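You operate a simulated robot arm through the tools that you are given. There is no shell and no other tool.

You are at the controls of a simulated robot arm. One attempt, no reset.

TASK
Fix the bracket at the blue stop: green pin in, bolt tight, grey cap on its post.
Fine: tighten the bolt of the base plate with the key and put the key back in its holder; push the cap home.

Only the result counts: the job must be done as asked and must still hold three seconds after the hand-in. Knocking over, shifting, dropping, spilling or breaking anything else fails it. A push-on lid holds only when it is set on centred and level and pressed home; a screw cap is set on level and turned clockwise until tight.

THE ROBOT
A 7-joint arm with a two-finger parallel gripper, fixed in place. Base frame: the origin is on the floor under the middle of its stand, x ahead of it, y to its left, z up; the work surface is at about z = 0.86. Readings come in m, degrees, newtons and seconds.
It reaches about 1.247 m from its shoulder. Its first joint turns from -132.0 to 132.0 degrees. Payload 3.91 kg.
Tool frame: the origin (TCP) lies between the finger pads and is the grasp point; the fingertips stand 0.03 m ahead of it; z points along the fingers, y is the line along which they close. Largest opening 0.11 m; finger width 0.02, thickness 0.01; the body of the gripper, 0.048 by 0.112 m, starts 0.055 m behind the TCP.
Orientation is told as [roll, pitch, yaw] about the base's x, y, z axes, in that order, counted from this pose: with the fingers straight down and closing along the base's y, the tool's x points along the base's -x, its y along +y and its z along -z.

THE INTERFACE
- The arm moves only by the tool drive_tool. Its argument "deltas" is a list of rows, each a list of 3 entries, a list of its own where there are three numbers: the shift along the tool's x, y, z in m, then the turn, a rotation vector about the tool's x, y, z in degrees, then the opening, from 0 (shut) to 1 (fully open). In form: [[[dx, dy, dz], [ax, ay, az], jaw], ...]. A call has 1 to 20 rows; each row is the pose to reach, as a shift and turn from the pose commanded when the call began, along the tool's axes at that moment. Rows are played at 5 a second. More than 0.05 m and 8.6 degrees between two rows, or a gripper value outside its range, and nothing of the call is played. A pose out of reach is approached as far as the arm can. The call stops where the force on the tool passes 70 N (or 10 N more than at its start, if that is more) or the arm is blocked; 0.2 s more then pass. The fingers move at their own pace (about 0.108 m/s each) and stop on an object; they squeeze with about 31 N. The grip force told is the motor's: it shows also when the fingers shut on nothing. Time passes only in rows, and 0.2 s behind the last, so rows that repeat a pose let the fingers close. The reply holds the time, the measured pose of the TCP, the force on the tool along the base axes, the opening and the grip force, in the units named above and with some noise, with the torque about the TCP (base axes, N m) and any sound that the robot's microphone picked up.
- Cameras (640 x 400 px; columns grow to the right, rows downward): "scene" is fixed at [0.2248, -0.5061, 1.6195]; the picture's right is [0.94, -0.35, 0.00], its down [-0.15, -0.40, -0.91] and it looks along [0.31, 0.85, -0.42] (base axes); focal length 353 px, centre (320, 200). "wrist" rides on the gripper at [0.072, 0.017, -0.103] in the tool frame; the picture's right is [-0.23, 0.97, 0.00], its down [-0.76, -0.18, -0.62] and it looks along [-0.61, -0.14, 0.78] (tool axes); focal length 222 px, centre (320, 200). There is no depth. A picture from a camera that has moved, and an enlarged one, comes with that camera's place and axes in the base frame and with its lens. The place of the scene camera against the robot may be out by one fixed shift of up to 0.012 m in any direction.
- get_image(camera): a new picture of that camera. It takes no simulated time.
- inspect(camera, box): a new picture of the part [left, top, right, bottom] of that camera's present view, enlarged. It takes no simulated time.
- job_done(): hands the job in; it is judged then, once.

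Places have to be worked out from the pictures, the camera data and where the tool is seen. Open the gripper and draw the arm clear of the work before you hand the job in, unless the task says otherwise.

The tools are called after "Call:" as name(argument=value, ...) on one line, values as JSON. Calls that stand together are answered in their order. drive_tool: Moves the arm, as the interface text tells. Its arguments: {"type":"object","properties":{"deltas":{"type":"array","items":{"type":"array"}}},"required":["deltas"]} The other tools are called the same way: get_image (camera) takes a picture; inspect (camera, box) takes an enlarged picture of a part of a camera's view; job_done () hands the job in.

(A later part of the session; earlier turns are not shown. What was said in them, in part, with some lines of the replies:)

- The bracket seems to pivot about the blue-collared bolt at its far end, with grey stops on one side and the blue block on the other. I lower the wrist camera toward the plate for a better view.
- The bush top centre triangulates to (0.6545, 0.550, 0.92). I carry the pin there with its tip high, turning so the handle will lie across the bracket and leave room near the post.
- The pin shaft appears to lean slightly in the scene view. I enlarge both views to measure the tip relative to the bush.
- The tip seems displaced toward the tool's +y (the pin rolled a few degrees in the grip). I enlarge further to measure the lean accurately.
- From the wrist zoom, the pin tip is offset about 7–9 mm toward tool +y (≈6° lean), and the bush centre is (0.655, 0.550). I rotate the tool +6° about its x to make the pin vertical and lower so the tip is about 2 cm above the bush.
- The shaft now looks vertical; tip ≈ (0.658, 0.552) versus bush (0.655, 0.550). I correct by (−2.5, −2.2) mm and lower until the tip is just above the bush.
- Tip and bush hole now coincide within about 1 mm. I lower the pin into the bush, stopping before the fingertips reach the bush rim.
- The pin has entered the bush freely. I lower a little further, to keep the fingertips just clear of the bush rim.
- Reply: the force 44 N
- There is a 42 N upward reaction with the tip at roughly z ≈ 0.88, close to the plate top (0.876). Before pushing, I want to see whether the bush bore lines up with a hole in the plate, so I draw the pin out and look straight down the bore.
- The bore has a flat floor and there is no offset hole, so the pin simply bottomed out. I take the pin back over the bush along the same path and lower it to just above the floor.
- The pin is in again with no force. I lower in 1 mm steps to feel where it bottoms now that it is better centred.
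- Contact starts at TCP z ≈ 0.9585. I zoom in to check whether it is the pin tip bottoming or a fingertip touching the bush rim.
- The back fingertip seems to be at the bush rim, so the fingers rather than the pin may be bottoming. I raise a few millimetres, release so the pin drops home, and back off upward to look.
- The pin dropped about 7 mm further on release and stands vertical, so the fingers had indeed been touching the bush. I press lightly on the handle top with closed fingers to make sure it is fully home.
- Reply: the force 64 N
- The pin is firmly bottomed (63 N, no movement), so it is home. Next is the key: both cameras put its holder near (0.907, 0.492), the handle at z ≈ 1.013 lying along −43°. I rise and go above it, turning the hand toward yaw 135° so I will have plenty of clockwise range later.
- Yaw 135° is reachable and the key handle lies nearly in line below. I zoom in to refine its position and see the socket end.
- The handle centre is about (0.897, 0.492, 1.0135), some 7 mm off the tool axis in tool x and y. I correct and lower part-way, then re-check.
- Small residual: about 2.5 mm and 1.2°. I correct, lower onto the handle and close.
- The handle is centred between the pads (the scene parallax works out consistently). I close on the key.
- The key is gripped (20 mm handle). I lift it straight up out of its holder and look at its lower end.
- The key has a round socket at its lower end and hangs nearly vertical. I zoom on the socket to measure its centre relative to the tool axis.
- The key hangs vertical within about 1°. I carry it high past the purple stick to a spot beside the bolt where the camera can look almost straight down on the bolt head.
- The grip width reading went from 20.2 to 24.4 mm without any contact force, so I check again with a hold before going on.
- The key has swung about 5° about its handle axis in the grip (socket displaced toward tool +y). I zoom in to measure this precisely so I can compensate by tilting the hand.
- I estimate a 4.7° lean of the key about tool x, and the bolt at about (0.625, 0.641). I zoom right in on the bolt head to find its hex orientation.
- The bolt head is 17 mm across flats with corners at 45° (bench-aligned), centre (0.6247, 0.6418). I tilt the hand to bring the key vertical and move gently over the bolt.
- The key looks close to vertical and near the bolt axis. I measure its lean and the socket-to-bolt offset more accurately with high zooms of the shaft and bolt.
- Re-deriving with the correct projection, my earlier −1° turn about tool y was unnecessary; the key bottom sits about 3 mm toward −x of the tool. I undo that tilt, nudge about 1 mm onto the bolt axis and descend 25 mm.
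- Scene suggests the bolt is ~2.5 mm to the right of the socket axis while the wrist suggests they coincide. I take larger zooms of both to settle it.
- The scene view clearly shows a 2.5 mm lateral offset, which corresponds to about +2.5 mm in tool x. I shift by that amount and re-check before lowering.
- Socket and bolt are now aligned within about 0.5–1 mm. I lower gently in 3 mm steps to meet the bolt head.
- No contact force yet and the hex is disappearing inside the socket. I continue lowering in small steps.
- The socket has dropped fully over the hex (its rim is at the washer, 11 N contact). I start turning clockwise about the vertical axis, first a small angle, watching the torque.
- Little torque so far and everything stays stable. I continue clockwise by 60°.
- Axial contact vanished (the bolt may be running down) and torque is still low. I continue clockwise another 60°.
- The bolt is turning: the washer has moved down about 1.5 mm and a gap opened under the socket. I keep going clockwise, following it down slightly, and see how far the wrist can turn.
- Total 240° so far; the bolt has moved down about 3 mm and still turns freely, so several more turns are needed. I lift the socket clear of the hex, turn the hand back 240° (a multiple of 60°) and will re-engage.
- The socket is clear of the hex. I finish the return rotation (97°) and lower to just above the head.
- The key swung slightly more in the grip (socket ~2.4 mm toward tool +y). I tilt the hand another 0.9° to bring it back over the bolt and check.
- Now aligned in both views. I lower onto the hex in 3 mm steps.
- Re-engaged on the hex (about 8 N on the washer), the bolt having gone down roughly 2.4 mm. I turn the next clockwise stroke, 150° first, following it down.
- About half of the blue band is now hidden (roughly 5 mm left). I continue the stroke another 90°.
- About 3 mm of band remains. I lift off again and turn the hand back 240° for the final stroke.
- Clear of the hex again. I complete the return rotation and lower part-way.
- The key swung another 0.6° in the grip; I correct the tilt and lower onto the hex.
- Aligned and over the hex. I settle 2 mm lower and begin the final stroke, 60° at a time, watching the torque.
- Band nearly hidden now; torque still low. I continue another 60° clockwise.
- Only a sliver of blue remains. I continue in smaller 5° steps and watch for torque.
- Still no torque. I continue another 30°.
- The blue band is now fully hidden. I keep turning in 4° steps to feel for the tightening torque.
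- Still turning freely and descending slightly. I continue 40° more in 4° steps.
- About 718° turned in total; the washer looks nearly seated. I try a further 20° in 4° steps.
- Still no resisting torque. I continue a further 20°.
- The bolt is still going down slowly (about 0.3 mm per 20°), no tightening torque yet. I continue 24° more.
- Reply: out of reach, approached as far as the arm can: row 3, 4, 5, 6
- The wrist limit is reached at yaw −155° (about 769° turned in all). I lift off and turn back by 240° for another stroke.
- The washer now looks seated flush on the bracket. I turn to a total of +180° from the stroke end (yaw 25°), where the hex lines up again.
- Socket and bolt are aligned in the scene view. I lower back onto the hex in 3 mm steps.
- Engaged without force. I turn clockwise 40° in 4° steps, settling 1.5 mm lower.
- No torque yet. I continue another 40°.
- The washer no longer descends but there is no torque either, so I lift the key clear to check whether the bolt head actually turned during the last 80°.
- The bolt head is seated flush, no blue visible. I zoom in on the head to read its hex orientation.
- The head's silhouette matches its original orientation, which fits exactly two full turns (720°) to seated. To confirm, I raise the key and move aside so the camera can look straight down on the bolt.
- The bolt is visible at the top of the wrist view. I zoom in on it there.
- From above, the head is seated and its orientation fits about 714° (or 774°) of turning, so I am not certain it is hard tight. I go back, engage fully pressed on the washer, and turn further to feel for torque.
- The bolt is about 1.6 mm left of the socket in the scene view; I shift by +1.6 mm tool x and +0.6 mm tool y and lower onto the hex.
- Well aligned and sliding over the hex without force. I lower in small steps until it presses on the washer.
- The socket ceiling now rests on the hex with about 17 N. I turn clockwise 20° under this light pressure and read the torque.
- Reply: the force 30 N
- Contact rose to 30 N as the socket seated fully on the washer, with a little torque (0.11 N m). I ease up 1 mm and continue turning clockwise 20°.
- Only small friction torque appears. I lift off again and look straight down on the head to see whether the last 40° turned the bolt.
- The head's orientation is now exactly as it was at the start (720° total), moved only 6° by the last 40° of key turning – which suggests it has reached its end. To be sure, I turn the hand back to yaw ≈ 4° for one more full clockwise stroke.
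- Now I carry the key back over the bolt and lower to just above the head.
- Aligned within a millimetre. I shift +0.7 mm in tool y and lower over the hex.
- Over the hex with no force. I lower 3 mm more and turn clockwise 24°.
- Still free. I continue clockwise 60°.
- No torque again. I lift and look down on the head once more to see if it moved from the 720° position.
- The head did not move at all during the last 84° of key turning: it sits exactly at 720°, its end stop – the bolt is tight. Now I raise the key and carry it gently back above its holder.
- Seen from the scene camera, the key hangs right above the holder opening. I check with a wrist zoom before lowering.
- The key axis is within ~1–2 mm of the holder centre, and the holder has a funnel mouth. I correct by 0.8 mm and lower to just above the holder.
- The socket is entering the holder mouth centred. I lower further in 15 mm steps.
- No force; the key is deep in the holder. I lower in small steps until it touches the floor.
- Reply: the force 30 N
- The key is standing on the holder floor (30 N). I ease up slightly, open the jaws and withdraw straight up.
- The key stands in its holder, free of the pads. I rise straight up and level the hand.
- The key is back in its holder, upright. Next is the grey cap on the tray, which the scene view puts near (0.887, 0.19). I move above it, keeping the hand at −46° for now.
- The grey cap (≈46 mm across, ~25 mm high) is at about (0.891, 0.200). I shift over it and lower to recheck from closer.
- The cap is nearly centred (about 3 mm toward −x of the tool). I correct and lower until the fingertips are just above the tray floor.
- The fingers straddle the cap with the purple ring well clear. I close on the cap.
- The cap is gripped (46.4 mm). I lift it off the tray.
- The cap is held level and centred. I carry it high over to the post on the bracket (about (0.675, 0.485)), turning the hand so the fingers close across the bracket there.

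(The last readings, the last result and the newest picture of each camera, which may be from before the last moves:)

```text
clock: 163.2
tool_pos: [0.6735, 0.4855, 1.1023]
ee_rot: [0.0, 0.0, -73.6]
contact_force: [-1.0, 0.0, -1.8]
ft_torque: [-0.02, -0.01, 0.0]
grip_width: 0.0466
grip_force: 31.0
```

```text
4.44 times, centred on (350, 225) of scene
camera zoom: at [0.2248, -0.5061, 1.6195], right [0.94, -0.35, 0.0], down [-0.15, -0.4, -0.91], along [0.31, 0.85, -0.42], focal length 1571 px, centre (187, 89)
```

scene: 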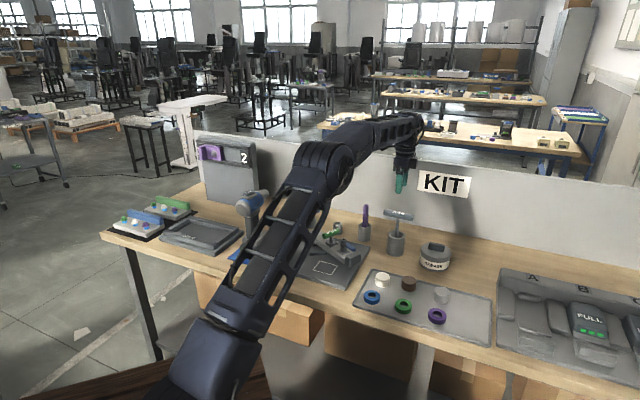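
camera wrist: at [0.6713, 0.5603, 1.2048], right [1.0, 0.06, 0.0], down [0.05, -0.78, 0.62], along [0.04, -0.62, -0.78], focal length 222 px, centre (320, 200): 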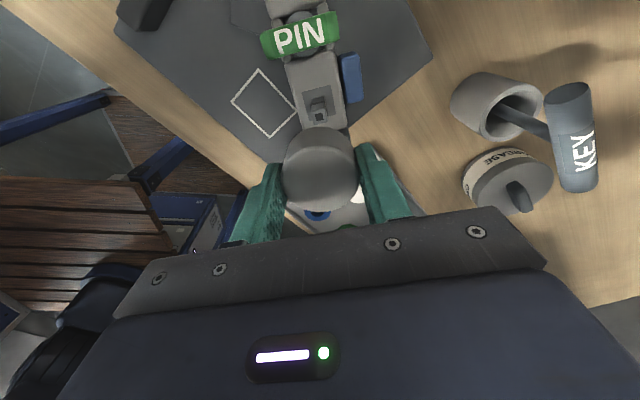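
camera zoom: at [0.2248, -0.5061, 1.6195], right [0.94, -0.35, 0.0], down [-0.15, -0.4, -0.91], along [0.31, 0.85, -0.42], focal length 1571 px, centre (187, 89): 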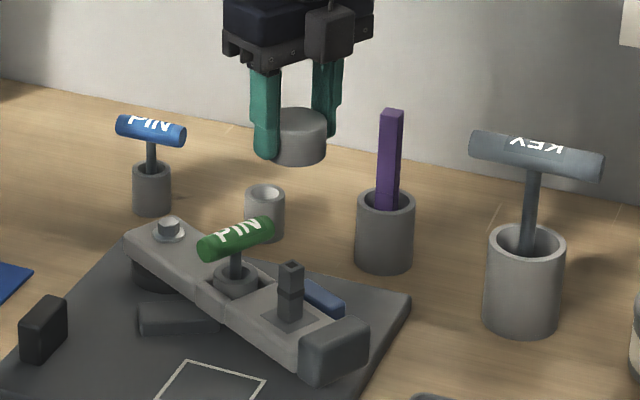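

Both the cap and the post are visible now. I zoom in to measure the post's position and orientation relative to the tool.

Call:
inspect(camera="wrist", box=[290, 60, 350, 130])

Call:
inspect(camera="scene", box=[345, 195, 385, 255])

```text
5.71 times, centred on (320, 95) of wrist
camera zoom: at [0.6713, 0.5603, 1.2048], right [1.0, 0.06, 0.0], down [0.05, -0.78, 0.62], along [0.04, -0.62, -0.78], focal length 1269 px, centre (320, 800)
```

zoom: 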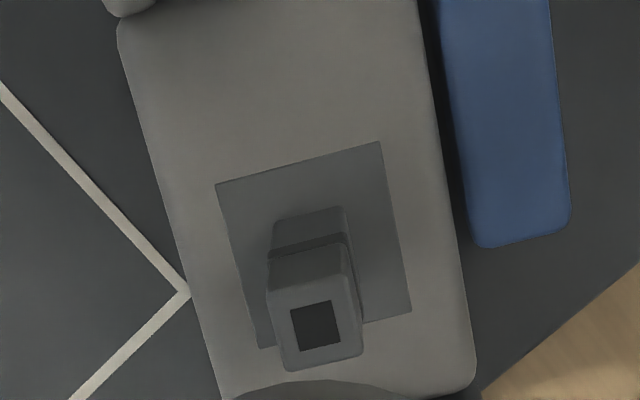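

```text
6.67 times, centred on (365, 225) of scene
camera zoom: at [0.2248, -0.5061, 1.6195], right [0.94, -0.35, 0.0], down [-0.15, -0.4, -0.91], along [0.31, 0.85, -0.42], focal length 2356 px, centre (20, 33)
```

zoom: 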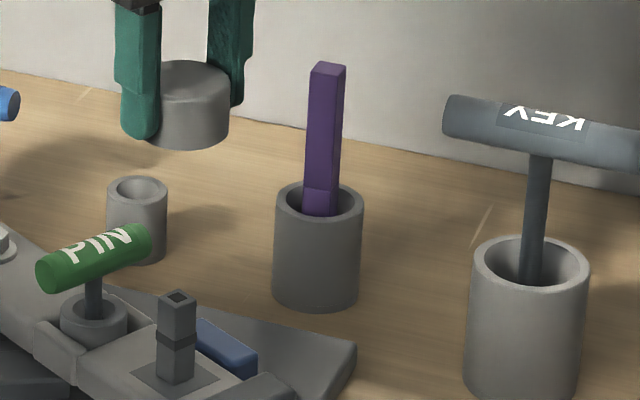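

I notice a dark strip between the bracket and the blue stop, so I zoom in on that gap from both cameras to make sure the bracket is still at the stop.

Call:
inspect(camera="wrist", box=[325, 45, 365, 95])

Call:
inspect(camera="scene", box=[350, 225, 380, 255])

```text
8.00 times, centred on (345, 70) of wrist
camera zoom: at [0.6713, 0.5603, 1.2048], right [1.0, 0.06, 0.0], down [0.05, -0.78, 0.62], along [0.04, -0.62, -0.78], focal length 1777 px, centre (120, 1240)
```

zoom: 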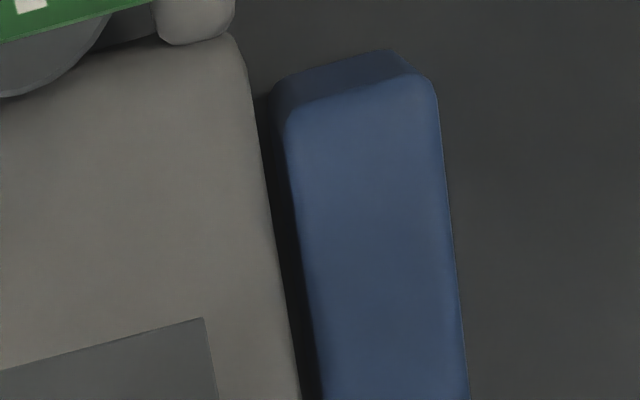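

```text
13.33 times, centred on (365, 240) of scene
camera zoom: at [0.2248, -0.5061, 1.6195], right [0.94, -0.35, 0.0], down [-0.15, -0.4, -0.91], along [0.31, 0.85, -0.42], focal length 4712 px, centre (-280, -333)
```

zoom: 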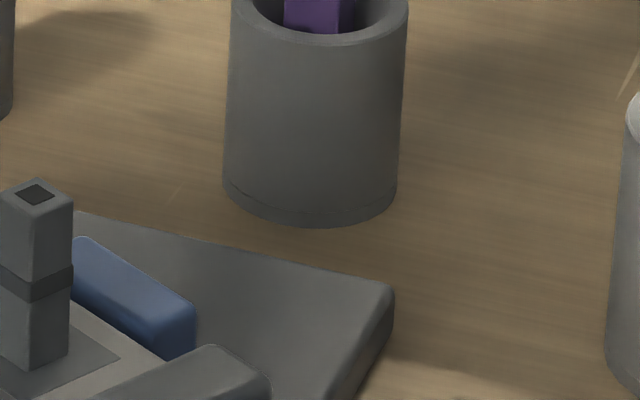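

The gap is only about a millimetre or so plus rounded edges, unchanged since the push, so the bracket is still at the stop. Now I measure the cap against the post more precisely in the scene view.

Call:
inspect(camera="scene", box=[345, 200, 375, 222])

Call:
inspect(camera="scene", box=[345, 232, 375, 254])

```text
16.00 times, centred on (360, 211) of scene
camera zoom: at [0.2248, -0.5061, 1.6195], right [0.94, -0.35, 0.0], down [-0.15, -0.4, -0.91], along [0.31, 0.85, -0.42], focal length 5654 px, centre (-320, 24)
```

zoom: 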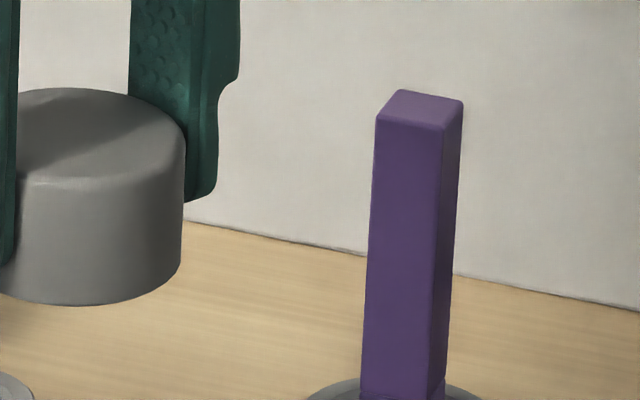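

```text
16.00 times, centred on (360, 243) of scene
camera zoom: at [0.2248, -0.5061, 1.6195], right [0.94, -0.35, 0.0], down [-0.15, -0.4, -0.91], along [0.31, 0.85, -0.42], focal length 5654 px, centre (-320, -488)
```

zoom: 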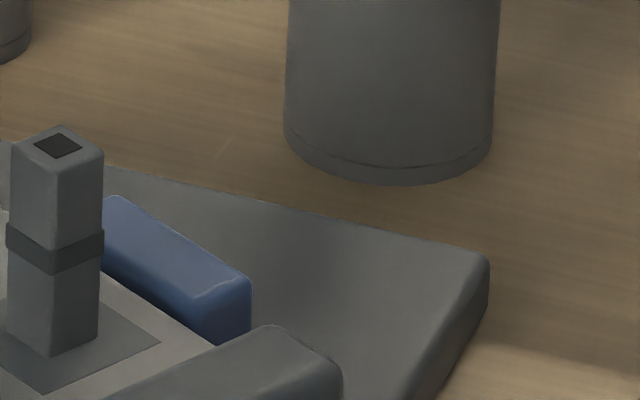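

To place the cap accurately I need its centre in the hand; I zoom in on the cap in the wrist view.

Call:
inspect(camera="wrist", box=[270, 110, 370, 220])

Call:
inspect(camera="scene", box=[330, 190, 370, 222])

```text
3.64 times, centred on (320, 165) of wrist
camera zoom: at [0.6713, 0.5603, 1.2048], right [1.0, 0.06, 0.0], down [0.05, -0.78, 0.62], along [0.04, -0.62, -0.78], focal length 808 px, centre (320, 327)
```

zoom: 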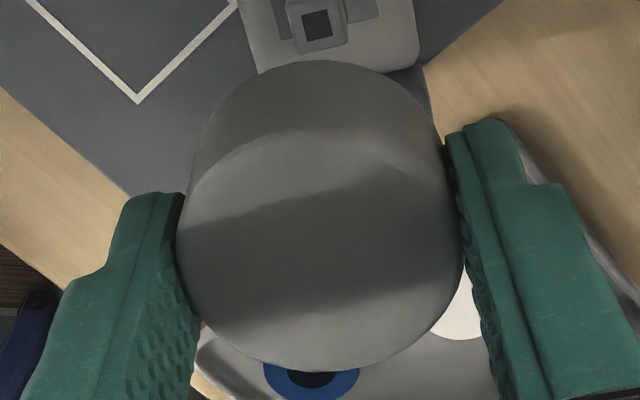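

```text
12.50 times, centred on (350, 206) of scene
camera zoom: at [0.2248, -0.5061, 1.6195], right [0.94, -0.35, 0.0], down [-0.15, -0.4, -0.91], along [0.31, 0.85, -0.42], focal length 4418 px, centre (-55, 125)
```

zoom: 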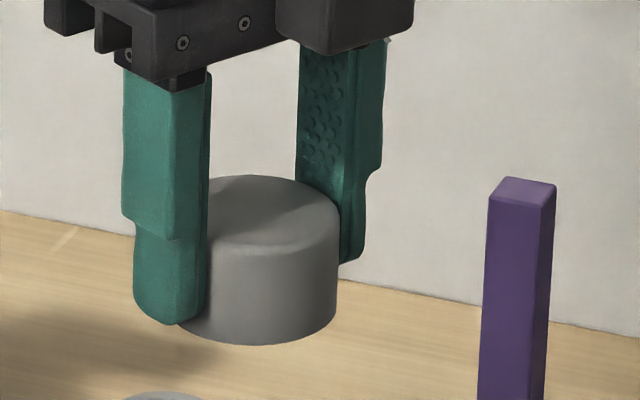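

Working through the geometry properly, the post axis is about 3.6 mm toward −x and 2.2 mm toward −y of the tool axis. I shift accordingly and lower until the cap is about 15 mm above the post.

Call:
drive_tool(deltas=[[[-0.004, -0.0023, 0], [0, 0, 0], 0.2], [[-0.004, -0.0023, 0.02], [0, 0, 0], 0.2], [[-0.004, -0.0023, 0.04], [0, 0, 0], 0.2], [[-0.004, -0.0023, 0.06], [0, 0, 0], 0.2], [[-0.004, -0.0023, 0.06], [0, 0, 0], 0.2]])

Call:
inspect(camera="scene", box=[342, 215, 378, 245])

Call:
inspect(camera="wrist", box=[280, 90, 360, 160])

```text
clock: 164.4
tool_pos: [0.6737, 0.481, 1.0417]
ee_rot: [0.0, 0.1, -73.5]
contact_force: [0.1, -0.4, -1.3]
ft_torque: [-0.01, 0.02, 0.01]
grip_width: 0.0464
grip_force: 30.7
```

```text
13.33 times, centred on (360, 230) of scene
camera zoom: at [0.2248, -0.5061, 1.6195], right [0.94, -0.35, 0.0], down [-0.15, -0.4, -0.91], along [0.31, 0.85, -0.42], focal length 4712 px, centre (-213, -200)
```

zoom: 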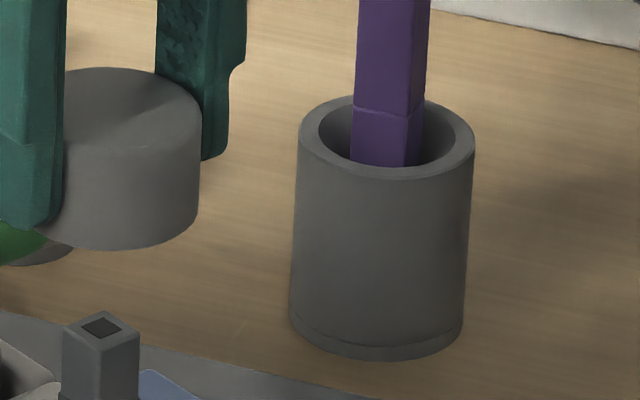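

```text
5.71 times, centred on (320, 125) of wrist
camera zoom: at [0.67, 0.5558, 1.1441], right [1.0, 0.06, 0.0], down [0.05, -0.78, 0.62], along [0.04, -0.62, -0.78], focal length 1269 px, centre (320, 629)
```

zoom: 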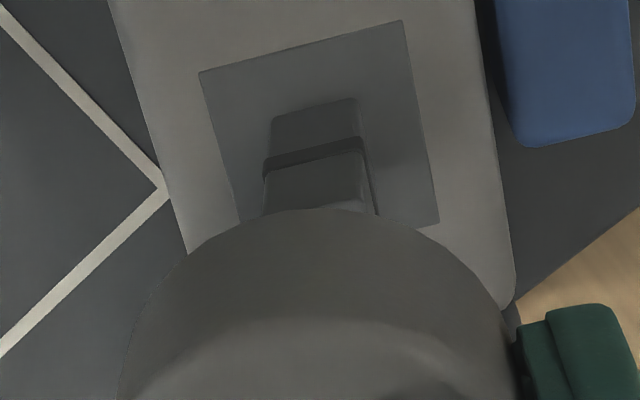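

Cap and post are aligned within about 0.8 mm. I nudge half a millimetre and lower until the cap is just above the post top.

Call:
drive_tool(deltas=[[[0.0005, -0.0005, 0.01], [0, 0, 0], 0.2], [[0.0005, -0.0005, 0.02], [0, 0, 0], 0.2], [[0.0005, -0.0005, 0.03], [0, 0, 0], 0.2], [[0.0005, -0.0005, 0.036], [0, 0, 0], 0.2], [[0.0005, -0.0005, 0.036], [0, 0, 0], 0.2]])

Call:
inspect(camera="scene", box=[340, 218, 376, 250])

```text
clock: 165.6
tool_pos: [0.6744, 0.4814, 1.0048]
ee_rot: [0.1, 0.1, -73.5]
contact_force: [0.7, -0.3, -0.4]
ft_torque: [0.0, 0.0, 0.0]
grip_width: 0.0466
grip_force: 30.7
```

```text
12.50 times, centred on (358, 234) of scene
camera zoom: at [0.2248, -0.5061, 1.6195], right [0.94, -0.35, 0.0], down [-0.15, -0.4, -0.91], along [0.31, 0.85, -0.42], focal length 4418 px, centre (-155, -225)
```

zoom: 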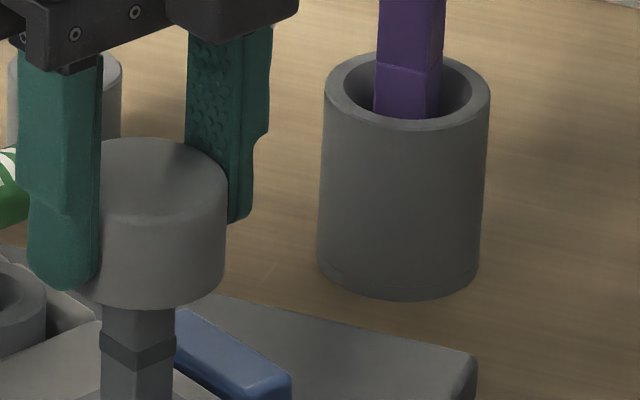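

The cap is right above the post. I make a last half-millimetre correction and lower in 2 mm steps to meet the post.

Call:
drive_tool(deltas=[[[0.0004, -0.0004, 0.002], [0, 0, 0], 0.2], [[0.0004, -0.0004, 0.004], [0, 0, 0], 0.2], [[0.0004, -0.0004, 0.006], [0, 0, 0], 0.2], [[0.0004, -0.0004, 0.008], [0, 0, 0], 0.2], [[0.0004, -0.0004, 0.01], [0, 0, 0], 0.2]])

Call:
inspect(camera="scene", box=[340, 218, 376, 250])

```text
clock: 166.8
tool_pos: [0.6724, 0.4828, 0.9949]
ee_rot: [-0.1, 0.1, -73.6]
contact_force: [-0.1, 0.2, 0.8]
ft_torque: [0.02, 0.01, -0.03]
grip_width: 0.0469
grip_force: 31.4
```

```text
12.50 times, centred on (358, 234) of scene
camera zoom: at [0.2248, -0.5061, 1.6195], right [0.94, -0.35, 0.0], down [-0.15, -0.4, -0.91], along [0.31, 0.85, -0.42], focal length 4418 px, centre (-155, -225)
```

zoom: 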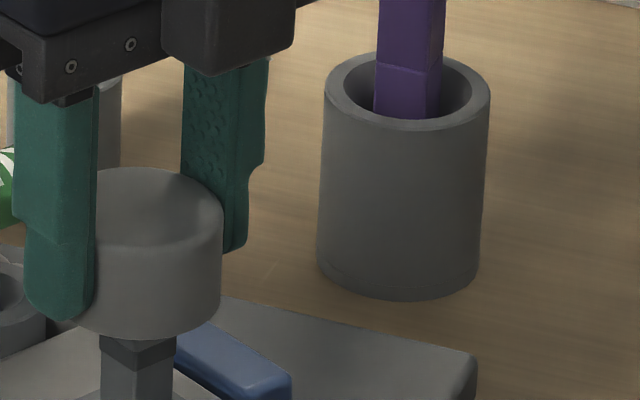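

Still no contact, the cap is just at the post top. I continue down in 2 mm steps.

Call:
drive_tool(deltas=[[[0, 0, 0.002], [0, 0, 0], 0.2], [[0, 0, 0.004], [0, 0, 0], 0.2], [[0, 0, 0.006], [0, 0, 0], 0.2], [[0, 0, 0.008], [0, 0, 0], 0.2]])

Call:
inspect(camera="scene", box=[340, 218, 376, 250])

```text
clock: 167.8
tool_pos: [0.6733, 0.4816, 0.9874]
ee_rot: [0.0, 0.1, -73.5]
contact_force: [-0.1, -0.5, -0.1]
ft_torque: [0.03, 0.03, 0.02]
grip_width: 0.0468
grip_force: 31.0
```

```text
12.50 times, centred on (358, 234) of scene
camera zoom: at [0.2248, -0.5061, 1.6195], right [0.94, -0.35, 0.0], down [-0.15, -0.4, -0.91], along [0.31, 0.85, -0.42], focal length 4418 px, centre (-155, -225)
```

zoom: 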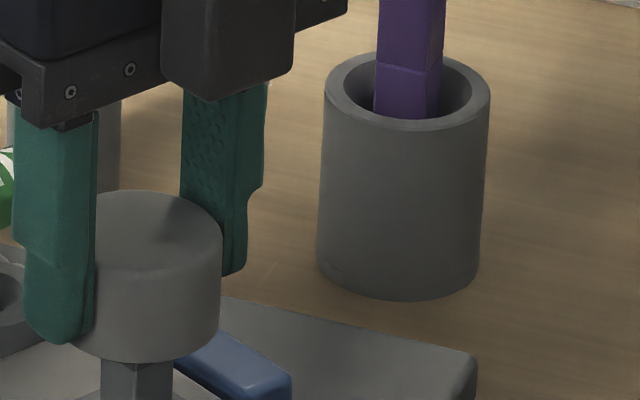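

The cap is sliding over the post freely, so it is well centred. I keep lowering in 2 mm steps.

Call:
drive_tool(deltas=[[[0, 0, 0.002], [0, 0, 0], 0.2], [[0, 0, 0.004], [0, 0, 0], 0.2], [[0, 0, 0.006], [0, 0, 0], 0.2], [[0, 0, 0.008], [0, 0, 0], 0.2]])

Call:
inspect(camera="scene", box=[340, 222, 376, 254])

```text
clock: 168.8
tool_pos: [0.6724, 0.4819, 0.982]
ee_rot: [0.2, 0.3, -73.6]
contact_force: [-6.3, -4.8, 34.5]
ft_torque: [-0.13, 0.25, 0.1]
grip_width: 0.0465
grip_force: 30.8
```

```text
12.50 times, centred on (358, 238) of scene
camera zoom: at [0.2248, -0.5061, 1.6195], right [0.94, -0.35, 0.0], down [-0.15, -0.4, -0.91], along [0.31, 0.85, -0.42], focal length 4418 px, centre (-155, -275)
```

zoom: 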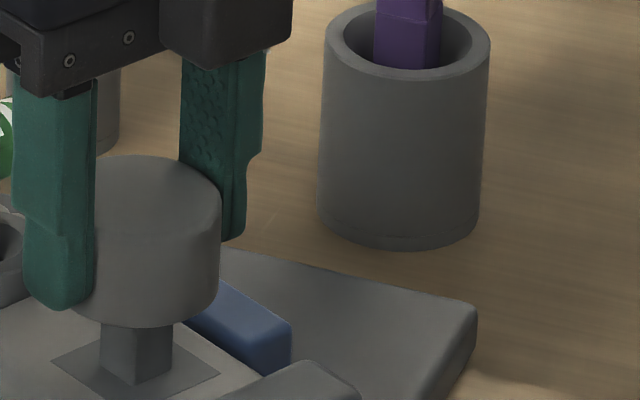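

Contact: 34 N upward with the cap about 24 mm down on the post, plus small side forces. I relieve the side load by half a millimetre and press further down.

Call:
drive_tool(deltas=[[[-0.0003, -0.0006, 0], [0, 0, 0], 0.1], [[-0.0003, -0.0006, 0.001], [0, 0, 0], 0.0], [[-0.0003, -0.0006, 0.002], [0, 0, 0], 0.0]])

Call:
inspect(camera="scene", box=[340, 222, 376, 254])

Call:
get_image(camera="wrist")

```text
clock: 169.7
tool_pos: [0.6731, 0.4813, 0.9824]
ee_rot: [0.3, 0.3, -73.4]
contact_force: [-10.5, -11.4, 14.6]
ft_torque: [-0.36, 0.37, 0.12]
grip_width: 0.0462
grip_force: 31.1
stopped in row 3: the force on the tool passed its limit at 72 N (the readings are from after the stop); the commanded pose is now the measured one
```

```text
12.50 times, centred on (358, 238) of scene
camera zoom: at [0.2248, -0.5061, 1.6195], right [0.94, -0.35, 0.0], down [-0.15, -0.4, -0.91], along [0.31, 0.85, -0.42], focal length 4418 px, centre (-155, -275)
```

zoom: 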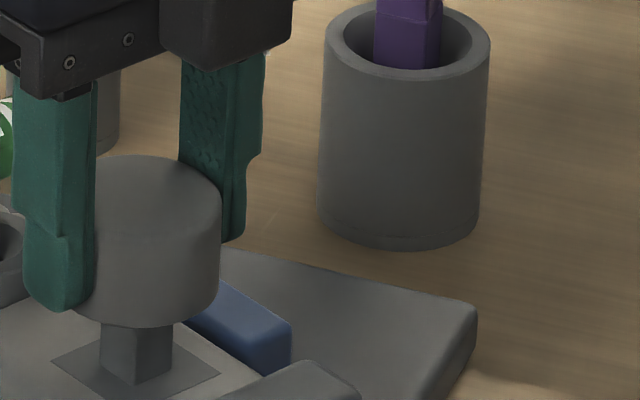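

```text
taken
camera wrist: at [0.6683, 0.5557, 1.0849], right [1.0, 0.06, 0.0], down [0.04, -0.78, 0.62], along [0.04, -0.62, -0.79], focal length 222 px, centre (320, 200)
```

wrist: 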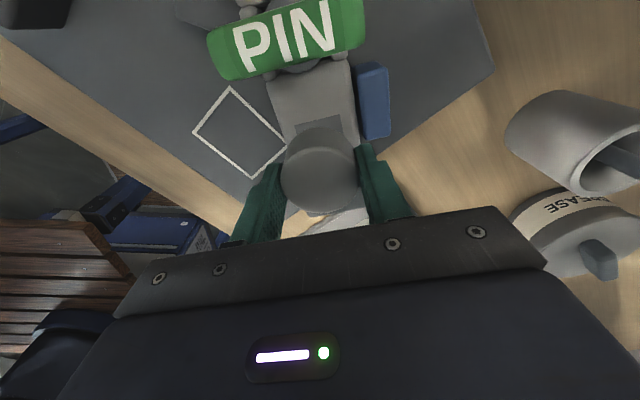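

The cap hit a firm stop (72 N) with its rim at the band on the post – the expected home depth. I open the jaws and rise to inspect how it sits.

Call:
drive_tool(deltas=[[[0, 0, -0.001], [0, 0, 0], 0.2], [[0, 0, -0.001], [0, 0, 0], 0.5], [[0, 0, -0.001], [0, 0, 0], 0.7], [[0, 0, -0.001], [0, 0, 0], 0.7], [[0, 0, -0.02], [0, 0, 0], 0.7], [[0, 0, -0.05], [0, 0, 0], 0.7], [[0, 0, -0.08], [0, 0, 0], 0.7], [[0, 0, -0.1], [0, 0, 0], 0.7], [[0, 0, -0.1], [0, 0, 0], 0.7]])

Call:
inspect(camera="scene", box=[335, 215, 385, 257])

Call:
inspect(camera="wrist", box=[250, 40, 390, 180])

```text
clock: 171.7
tool_pos: [0.6717, 0.4818, 1.0822]
ee_rot: [0.2, 0.3, -73.6]
contact_force: [0.0, -0.3, 0.6]
ft_torque: [-0.01, -0.01, 0.01]
grip_width: 0.077
grip_force: 0.0
```

```text
9.52 times, centred on (360, 236) of scene
camera zoom: at [0.2248, -0.5061, 1.6195], right [0.94, -0.35, 0.0], down [-0.15, -0.4, -0.91], along [0.31, 0.85, -0.42], focal length 3366 px, centre (-61, -143)
```

zoom: 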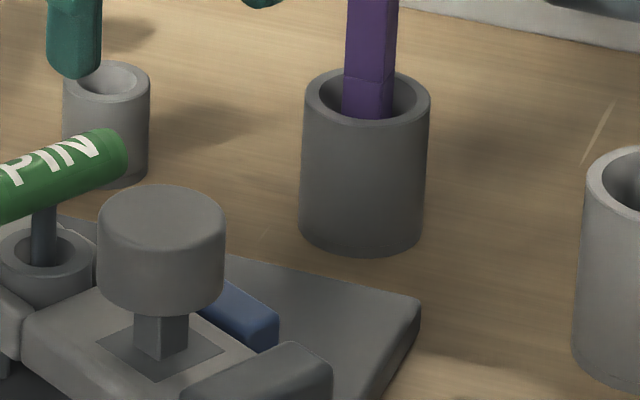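

```text
2.86 times, centred on (320, 110) of wrist
camera zoom: at [0.6686, 0.5561, 1.1843], right [1.0, 0.06, 0.0], down [0.04, -0.78, 0.62], along [0.04, -0.62, -0.79], focal length 635 px, centre (320, 457)
```

zoom: 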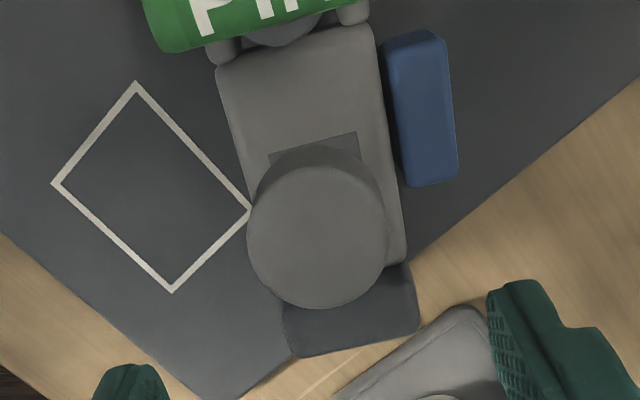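

The cap sits level and centred on the post. To be sure it is fully home I close the fingers and press down on the centre of its top.

Call:
drive_tool(deltas=[[[0, 0, 0], [0, 0, 0], 0.3], [[0, 0, 0], [0, 0, 0], 0.0], [[0, 0, 0.02], [0, 0, 0], 0.0], [[0, 0, 0.045], [0, 0, 0], 0.0], [[0, 0, 0.065], [0, 0, 0], 0.0], [[0, 0, 0.073], [0, 0, 0], 0.0], [[0, 0, 0.077], [0, 0, 0], 0.0], [[0, 0, 0.079], [0, 0, 0], 0.0]])

Call:
inspect(camera="scene", box=[335, 215, 385, 257])

```text
clock: 173.5
tool_pos: [0.6717, 0.4815, 1.0064]
ee_rot: [0.5, 0.5, -73.4]
contact_force: [-11.0, -6.9, 63.9]
ft_torque: [-0.38, 0.3, -0.01]
grip_width: 0.0
grip_force: 31.4
```

```text
9.52 times, centred on (360, 236) of scene
camera zoom: at [0.2248, -0.5061, 1.6195], right [0.94, -0.35, 0.0], down [-0.15, -0.4, -0.91], along [0.31, 0.85, -0.42], focal length 3366 px, centre (-61, -143)
```

zoom: 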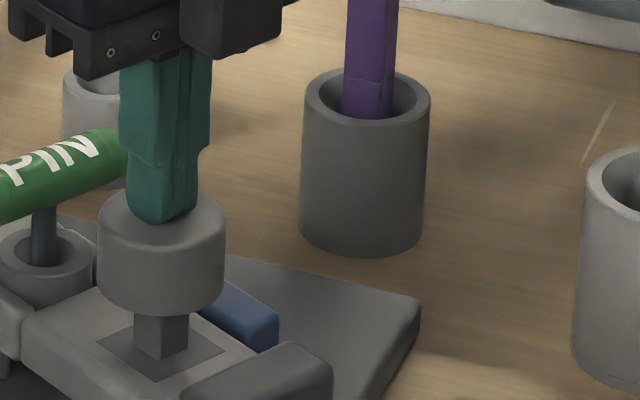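

The cap top takes 64 N without moving, so it is seated firmly. I rise and take a low side view with the wrist camera to check the cap's rim, its level, and the bracket at the blue stop.

Call:
drive_tool(deltas=[[[0, 0, -0.02], [0, 0, 0], 0.0], [[0, 0, -0.06], [0, 0, 0], 0.3], [[0, 0, -0.1], [0, 0, 0], 0.6], [[0, 0, -0.12], [0, 0, 0], 1.0], [[0.0045, -0.0186, -0.12], [0, 0, -8.15], 1.0], [[0.009, -0.0371, -0.12], [0, 0, -16.3], 1.0], [[0.0135, -0.0557, -0.12], [0, 0, -24.5], 1.0], [[0.018, -0.0743, -0.12], [0, 0, -32.6], 1.0], [[0.0226, -0.0928, -0.12], [0, 0, -40.8], 1.0], [[0.0271, -0.1114, -0.12], [0, 0, -49], 1.0], [[0.0316, -0.13, -0.12], [0, 0, -57.1], 1.0], [[0.0361, -0.1485, -0.12], [0, 0, -65.3], 1.0], [[0.0406, -0.1671, -0.12], [0, 0, -73.4], 1.0], [[0.0406, -0.1671, -0.12], [0, 0, -73.4], 1.0]])

Call:
drive_tool(deltas=[[[0, 0, 0], [0, -8, 0], 1.0], [[0, 0, 0], [0, -16, 0], 1.0], [[0, 0, 0], [0, -24, 0], 1.0], [[0, 0, 0], [0, -32, 0], 1.0], [[0, 0, 0], [0, -40, 0], 1.0], [[0, 0, 0], [0, -45, 0], 1.0], [[0, 0, 0.04], [0, -45, 0], 1.0], [[0, 0, 0.08], [0, -45, 0], 1.0], [[0, 0, 0.12], [0, -45, 0], 1.0], [[0, 0, 0.12], [0, -45, 0], 1.0]])

Call:
get_image(camera="wrist")

Call:
get_image(camera="scene")

```text
clock: 176.5
tool_pos: [0.5001, 0.4733, 1.1204]
ee_rot: [0.4, -0.2, -0.1]
contact_force: [0.0, 0.8, 0.9]
ft_torque: [0.01, 0.01, 0.01]
grip_width: 0.1101
grip_force: 0.2
```

```text
clock: 178.7
tool_pos: [0.5002, 0.4744, 0.9999]
ee_rot: [0.4, -45.2, -0.4]
contact_force: [-0.6, -0.3, 0.2]
ft_torque: [-0.03, 0.01, 0.01]
grip_width: 0.1102
grip_force: 0.1
```

```text
taken
camera wrist: at [0.3775, 0.4914, 1.0217], right [0.16, 0.97, 0.17], down [0.09, -0.18, 0.98], along [0.98, -0.14, -0.12], focal length 222 px, centre (320, 200)
```

wrist: 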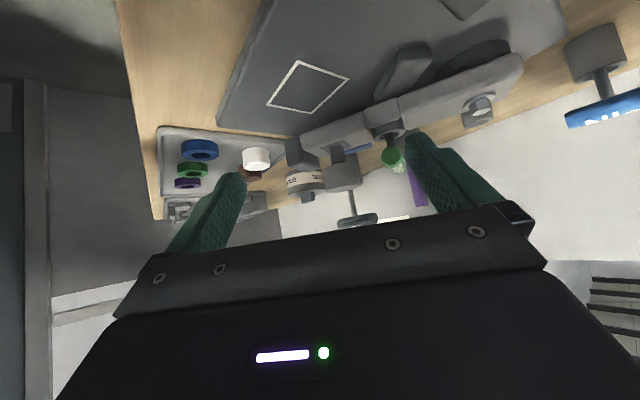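

```text
taken
```

scene: 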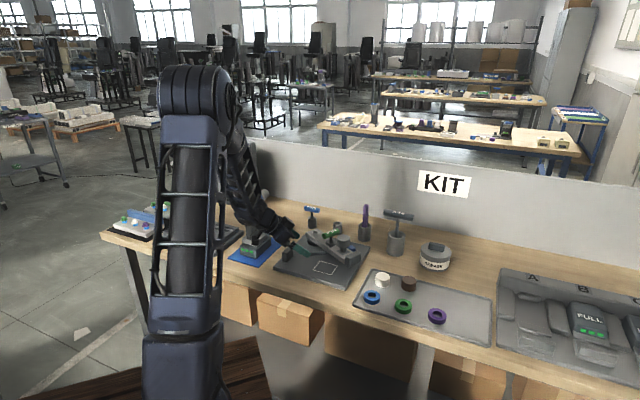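

A good low side view. I zoom in on the cap on its post.

Call:
inspect(camera="wrist", box=[280, 110, 420, 210])

Call:
inspect(camera="wrist", box=[315, 135, 375, 200])

Call:
inspect(camera="wrist", box=[450, 60, 530, 130])

```text
4.00 times, centred on (350, 160) of wrist
camera zoom: at [0.3775, 0.4914, 1.0217], right [0.16, 0.97, 0.17], down [0.09, -0.18, 0.98], along [0.98, -0.14, -0.12], focal length 888 px, centre (200, 360)
```

zoom: 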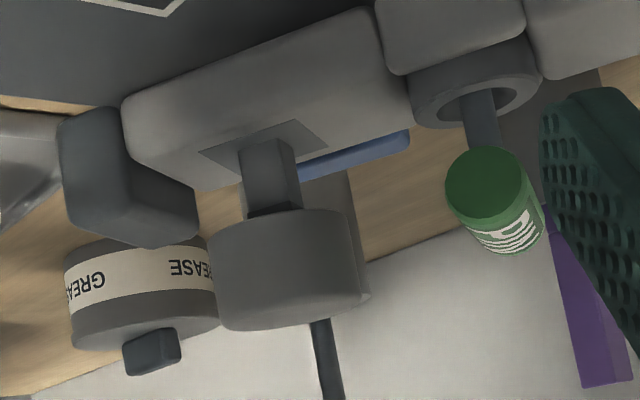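

```text
6.15 times, centred on (345, 168) of wrist
camera zoom: at [0.3775, 0.4914, 1.0217], right [0.16, 0.97, 0.17], down [0.09, -0.18, 0.98], along [0.98, -0.14, -0.12], focal length 1367 px, centre (166, 400)
```

zoom: 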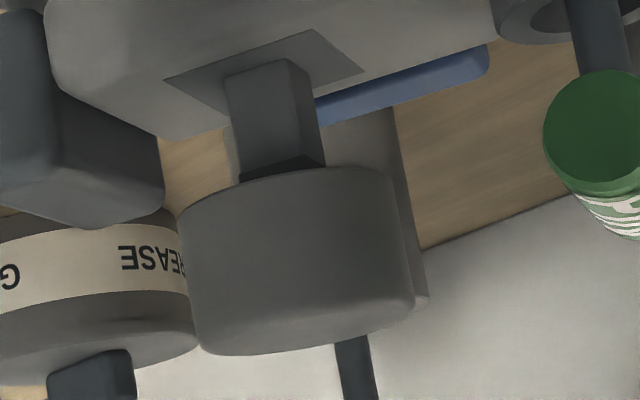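

```text
5.71 times, centred on (490, 95) of wrist
camera zoom: at [0.3775, 0.4914, 1.0217], right [0.16, 0.97, 0.17], down [0.09, -0.18, 0.98], along [0.98, -0.14, -0.12], focal length 1269 px, centre (-651, 800)
```

zoom: 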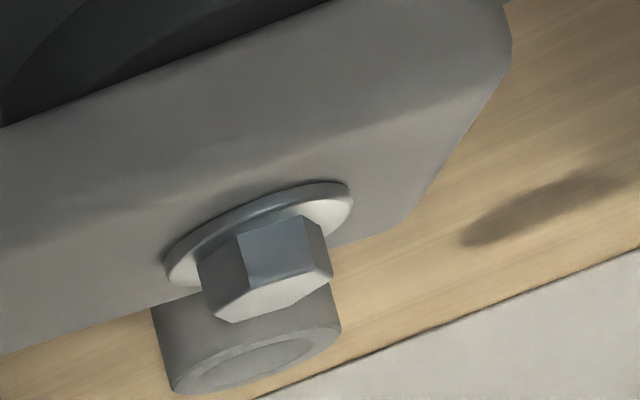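

The side view shows the washer flush on the bracket with no blue, the cap level with its rim seated right at the band, and the pin in its bush. I level the hand again to look straight down on the bracket/blue-stop contact.

Call:
drive_tool(deltas=[[[-0.028, 0, -0.028], [0, 0, 0], 1.0], [[-0.057, 0, -0.057], [0, 0, 0], 1.0], [[-0.085, 0, -0.085], [0, 0, 0], 1.0], [[-0.085, 0, -0.085], [0, 8, 0], 1.0], [[-0.085, 0, -0.085], [0, 16, 0], 1.0], [[-0.085, 0, -0.085], [0, 24, 0], 1.0], [[-0.085, 0, -0.085], [0, 32, 0], 1.0], [[-0.085, 0, -0.085], [0, 40, 0], 1.0], [[-0.085, 0, -0.085], [0, 45.1, 0], 1.0], [[-0.085, 0, -0.085], [0, 45.1, 0], 1.0]])

Call:
get_image(camera="wrist")

```text
clock: 180.9
tool_pos: [0.4993, 0.4735, 1.1219]
ee_rot: [0.3, 0.0, -0.2]
contact_force: [0.2, -0.5, -0.2]
ft_torque: [0.0, 0.0, 0.04]
grip_width: 0.1103
grip_force: 0.1
```

```text
taken
camera wrist: at [0.429, 0.4896, 1.2242], right [0.23, 0.97, 0.01], down [0.76, -0.18, 0.62], along [0.61, -0.14, -0.78], focal length 222 px, centre (320, 200)
```

wrist: 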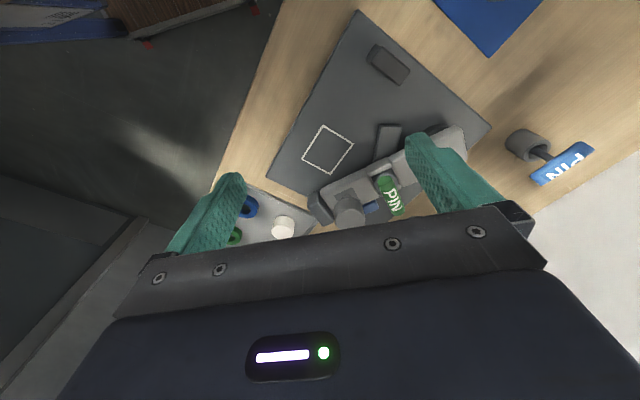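

I move so the camera is directly above the blue stop.

Call:
drive_tool(deltas=[[[-0.03, 0.002, -0.01], [0, 0, 0], 1.0], [[-0.07, 0.005, -0.02], [0, 0, 0], 1.0], [[-0.11, 0.008, -0.03], [0, 0, 0], 1.0], [[-0.15, 0.011, -0.03], [0, 0, 0], 1.0], [[-0.19, 0.014, -0.03], [0, 0, 0], 1.0], [[-0.23, 0.017, -0.03], [0, 0, 0], 1.0], [[-0.26, 0.019, -0.03], [0, 0, 0], 1.0], [[-0.2727, 0.0195, -0.03], [0, 0, 0], 1.0], [[-0.2727, 0.0195, -0.03], [0, 0, 0], 1.0]])

Call:
get_image(camera="wrist")

Call:
inspect(camera="wrist", box=[280, 0, 380, 70])

```text
clock: 182.9
tool_pos: [0.7723, 0.4911, 1.1525]
ee_rot: [0.3, -0.1, 0.0]
contact_force: [-0.3, 0.1, -0.5]
ft_torque: [0.01, 0.01, -0.01]
grip_width: 0.1103
grip_force: 0.0
```

```text
taken
camera wrist: at [0.7015, 0.5086, 1.2547], right [0.23, 0.97, 0.01], down [0.76, -0.18, 0.62], along [0.61, -0.14, -0.78], focal length 222 px, centre (320, 200)
```

wrist: 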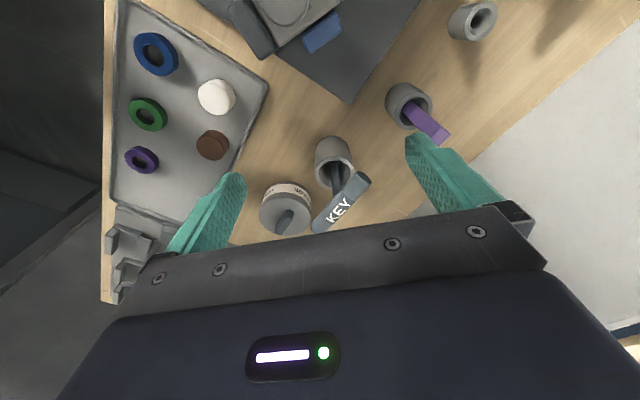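

```text
5.71 times, centred on (330, 35) of wrist
camera zoom: at [0.7015, 0.5086, 1.2547], right [0.23, 0.97, 0.01], down [0.76, -0.18, 0.62], along [0.61, -0.14, -0.78], focal length 1269 px, centre (263, 1143)
```

zoom: 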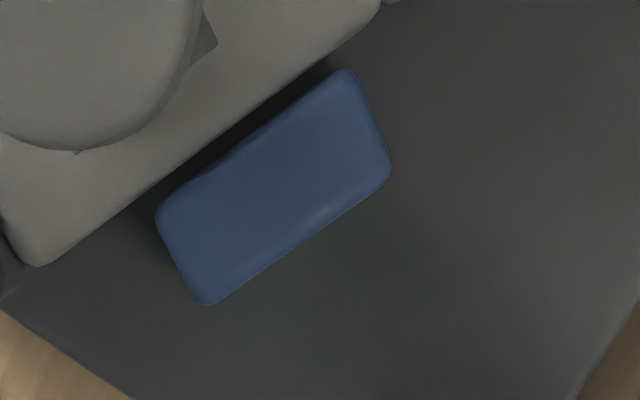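

The bracket edge is parallel to the blue stop's face within about 0.3°, with a small uniform clearance – i.e. it is at its hinge stop as designed, and it has not moved since I pushed it there. I want one closer low-angle look at the cap's rim against the band to be sure it is home.

Call:
drive_tool(deltas=[[[0.03, -0.002, 0], [0, 0, 0], 0.6], [[0.07, -0.005, 0], [0, 0, 0], 0.6], [[0.11, -0.008, 0], [0, 0, 0], 0.6], [[0.15, -0.011, 0], [0, 0, 0], 0.6], [[0.19, -0.014, 0], [0, 0, 0], 0.6], [[0.23, -0.016, 0], [0, 0, 0], 0.6], [[0.26, -0.017, 0], [0, 0, 0], 0.6], [[0.2723, -0.018, 0], [0, 0, 0], 0.6], [[0.2723, -0.018, 0], [0, -8, 0], 0.6], [[0.2723, -0.018, 0], [0, -16, 0], 0.6], [[0.2723, -0.018, 0], [0, -24, 0], 0.6], [[0.2723, -0.018, 0], [0, -32, 0], 0.6], [[0.2723, -0.018, 0], [0, -40, 0], 0.6], [[0.2723, -0.018, 0], [0, -48, 0], 0.6], [[0.2723, -0.018, 0.04], [0, -50, 0], 0.6], [[0.2623, -0.018, 0.08], [0, -50, 0], 0.6], [[0.2523, -0.018, 0.12], [0, -50, 0], 0.6], [[0.2423, -0.018, 0.155], [0, -50, 0], 0.6], [[0.2373, -0.018, 0.178], [0, -50, 0], 0.6], [[0.2373, -0.018, 0.178], [0, -50, 0], 0.6]])

Call:
get_image(camera="wrist")

Call:
inspect(camera="wrist", box=[310, 120, 380, 210])

```text
clock: 187.1
tool_pos: [0.5367, 0.4746, 0.9728]
ee_rot: [0.6, -50.1, -0.5]
contact_force: [0.2, -0.2, 1.3]
ft_torque: [0.02, -0.02, 0.06]
grip_width: 0.066
grip_force: 0.1
```

```text
taken
camera wrist: at [0.4111, 0.4921, 0.9835], right [0.15, 0.97, 0.18], down [0.01, -0.18, 0.98], along [0.99, -0.14, -0.04], focal length 222 px, centre (320, 200)
```

wrist: 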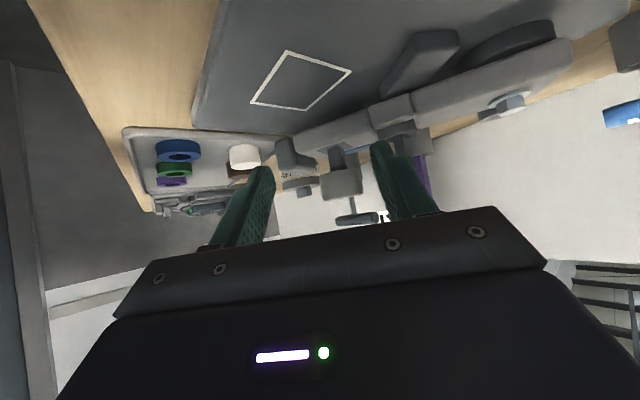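

```text
4.44 times, centred on (345, 165) of wrist
camera zoom: at [0.4111, 0.4921, 0.9835], right [0.15, 0.97, 0.18], down [0.01, -0.18, 0.98], along [0.99, -0.14, -0.04], focal length 987 px, centre (209, 356)
```

zoom: 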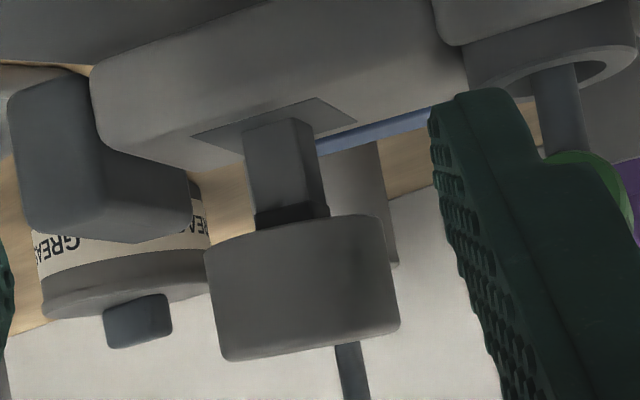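

The band shows just beyond the rim. I enlarge that junction.

Call:
inspect(camera="wrist", box=[318, 140, 368, 205])

Call:
inspect(camera="wrist", box=[325, 145, 355, 175])

```text
6.15 times, centred on (343, 172) of wrist
camera zoom: at [0.4111, 0.4921, 0.9835], right [0.15, 0.97, 0.18], down [0.01, -0.18, 0.98], along [0.99, -0.14, -0.04], focal length 1367 px, centre (178, 369)
```

zoom: 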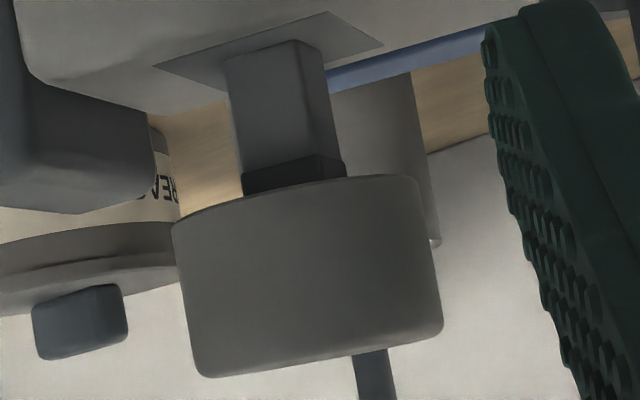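

```text
13.33 times, centred on (340, 160) of wrist
camera zoom: at [0.4111, 0.4921, 0.9835], right [0.15, 0.97, 0.18], down [0.01, -0.18, 0.98], along [0.99, -0.14, -0.04], focal length 2962 px, centre (53, 733)
```

zoom: 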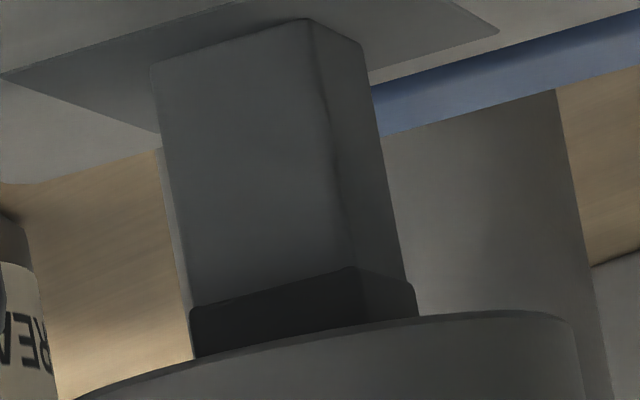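

The cap's rim sits exactly on the upper edge of the post's band, level all round: it is home. I back the arm away upward, level the hand, and take a final look.

Call:
drive_tool(deltas=[[[-0.02, 0, -0.03], [0, 0, 0], 0.6], [[-0.045, 0, -0.06], [0, 0, 0], 0.6], [[-0.07, 0, -0.09], [0, 0, 0], 0.6], [[-0.095, 0, -0.12], [0, 0, 0], 0.8], [[-0.1122, 0, -0.1464], [0, 0, 0], 1.0], [[-0.1122, 0, -0.1464], [0, 8.5, 0], 1.0], [[-0.1122, 0, -0.1464], [0, 17, 0], 1.0], [[-0.1122, 0, -0.1464], [0, 25.5, 0], 1.0], [[-0.1122, 0, -0.1464], [0, 34, 0], 1.0], [[-0.1122, 0, -0.1464], [0, 42.5, 0], 1.0], [[-0.1122, 0, -0.1464], [0, 50, 0], 1.0], [[-0.1122, 0, -0.1464], [0, 50, 0], 1.0]])

Call:
drive_tool(deltas=[[[0.02, 0.02, -0.03], [0, 0, 0], 1.0], [[0.05, 0.05, -0.06], [0, 0, 0], 1.0], [[0.08, 0.08, -0.08], [0, 0, 0], 1.0], [[0.1, 0.1, -0.1], [0, 0, 0], 1.0], [[0.1, 0.1, -0.1], [0, 0, 0], 1.0]])

Call:
get_image(camera="scene")

Call:
inspect(camera="scene", box=[260, 190, 460, 315])

Call:
get_image(camera="wrist")

```text
clock: 189.7
tool_pos: [0.4948, 0.4739, 1.1534]
ee_rot: [0.2, 0.0, -0.1]
contact_force: [-0.3, 0.6, -0.5]
ft_torque: [0.02, 0.01, -0.01]
grip_width: 0.1101
grip_force: 0.0
```

```text
refused: row 2 steps farther than a row can; nothing moved
```

```text
taken
```

scene: 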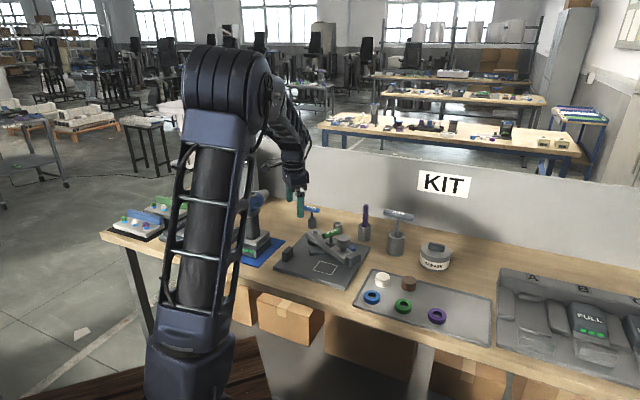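

```text
3.20 times, centred on (360, 252) of scene
camera zoom: at [0.2248, -0.5061, 1.6195], right [0.94, -0.35, 0.0], down [-0.15, -0.4, -0.91], along [0.31, 0.85, -0.42], focal length 1131 px, centre (192, 32)
```

zoom: 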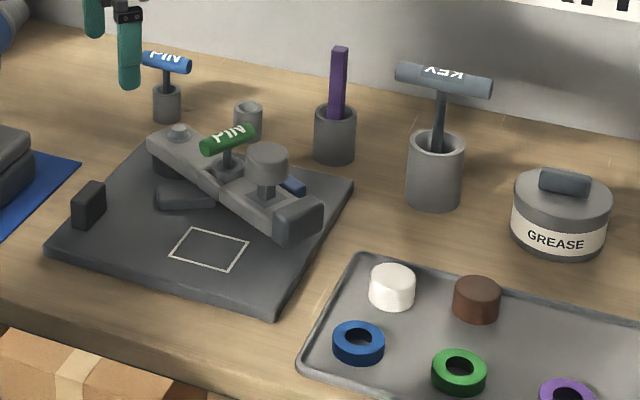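

```text
taken
camera wrist: at [0.4241, 0.4908, 1.2561], right [0.23, 0.97, 0.01], down [0.76, -0.18, 0.62], along [0.61, -0.14, -0.78], focal length 222 px, centre (320, 200)
```

wrist: 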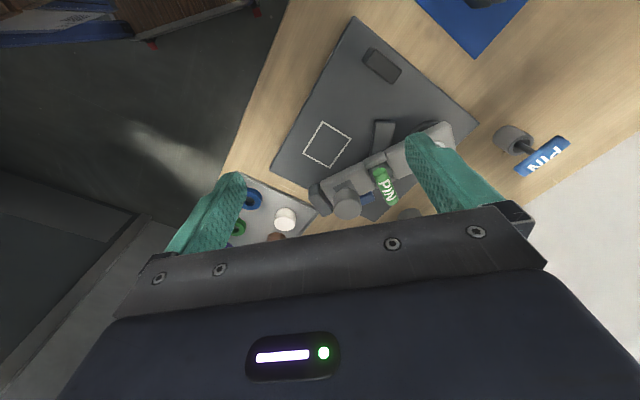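

Everything is in place: bracket at the blue stop, green pin in, bolt seated, key in its holder, grey cap on the post. The last retreat step was too long and was refused, so I draw the open gripper further clear with smaller steps.

Call:
drive_tool(deltas=[[[0.015, 0.015, -0.02], [0, 0, 0], 1.0], [[0.035, 0.035, -0.04], [0, 0, 0], 1.0], [[0.055, 0.055, -0.06], [0, 0, 0], 1.0], [[0.075, 0.075, -0.085], [0, 0, 0], 1.0], [[0.09, 0.095, -0.11], [0, 0, 0], 1.0], [[0.09, 0.095, -0.11], [0, 0, 0], 1.0]])

Call:
get_image(camera="scene")

Call:
inspect(camera="wrist", box=[230, 60, 430, 230])

```text
clock: 191.1
tool_pos: [0.4065, 0.5695, 1.2641]
ee_rot: [0.3, -0.1, -0.2]
contact_force: [-0.7, 0.1, -0.7]
ft_torque: [-0.03, 0.03, 0.01]
grip_width: 0.1101
grip_force: 0.0
```

```text
taken
```

scene: 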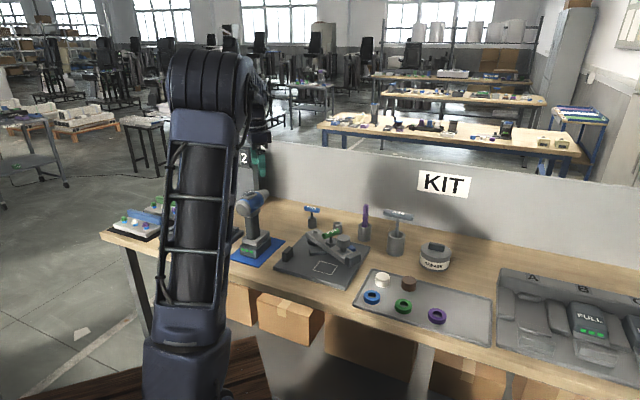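

```text
2.35 times, centred on (330, 145) of wrist
camera zoom: at [0.3351, 0.5861, 1.3669], right [0.23, 0.97, 0.01], down [0.76, -0.18, 0.62], along [0.61, -0.14, -0.78], focal length 523 px, centre (296, 329)
```

zoom: 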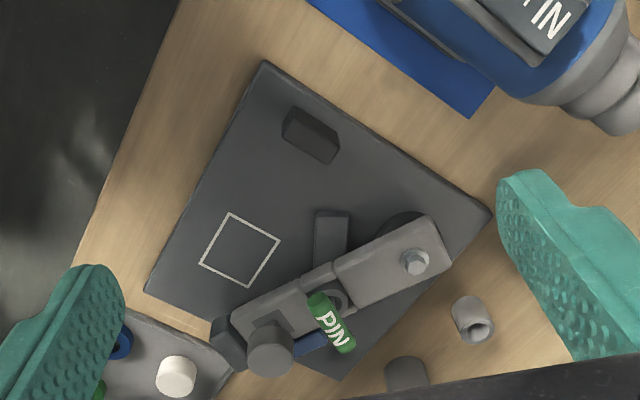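

The final pictures show the bracket at the blue stop with the green pin in. The bolt is down with no blue showing, the grey cap is on its post, the key is upright in its holder, and the open gripper is well clear. I hand the job in.

Call:
job_done()

```text
The job is handed in.
```

The job is handed in, and I believe every part of it is done. Three of the points below rest on my own judgement rather than a clear signal from the robot.

- **Bracket:** I swung it until it met resistance at the blue stop. A visible gap of about 5 mm remains. The two faces are parallel and the bracket hasn't moved since, so I took this as its designed end position.
- **Green pin:** It is in the bush and didn't move under a 64 N push from above.
- **Bolt:** It turned exactly two full turns, the blue band is hidden and the washer sits flush. I never felt a tightening torque. I judged it tight because a further 84° of key turning didn't move the head.
- **Key:** It is back upright in its holder. The handle is turned 180° from how it stood before.
- **Grey cap:** It is level and centred on the post, with its rim against the dark band. It didn't move under about 70 N, but no click was reported, so I took the band as its home position.

I saw nothing else moved or knocked over. The gripper is open and clear of the work.
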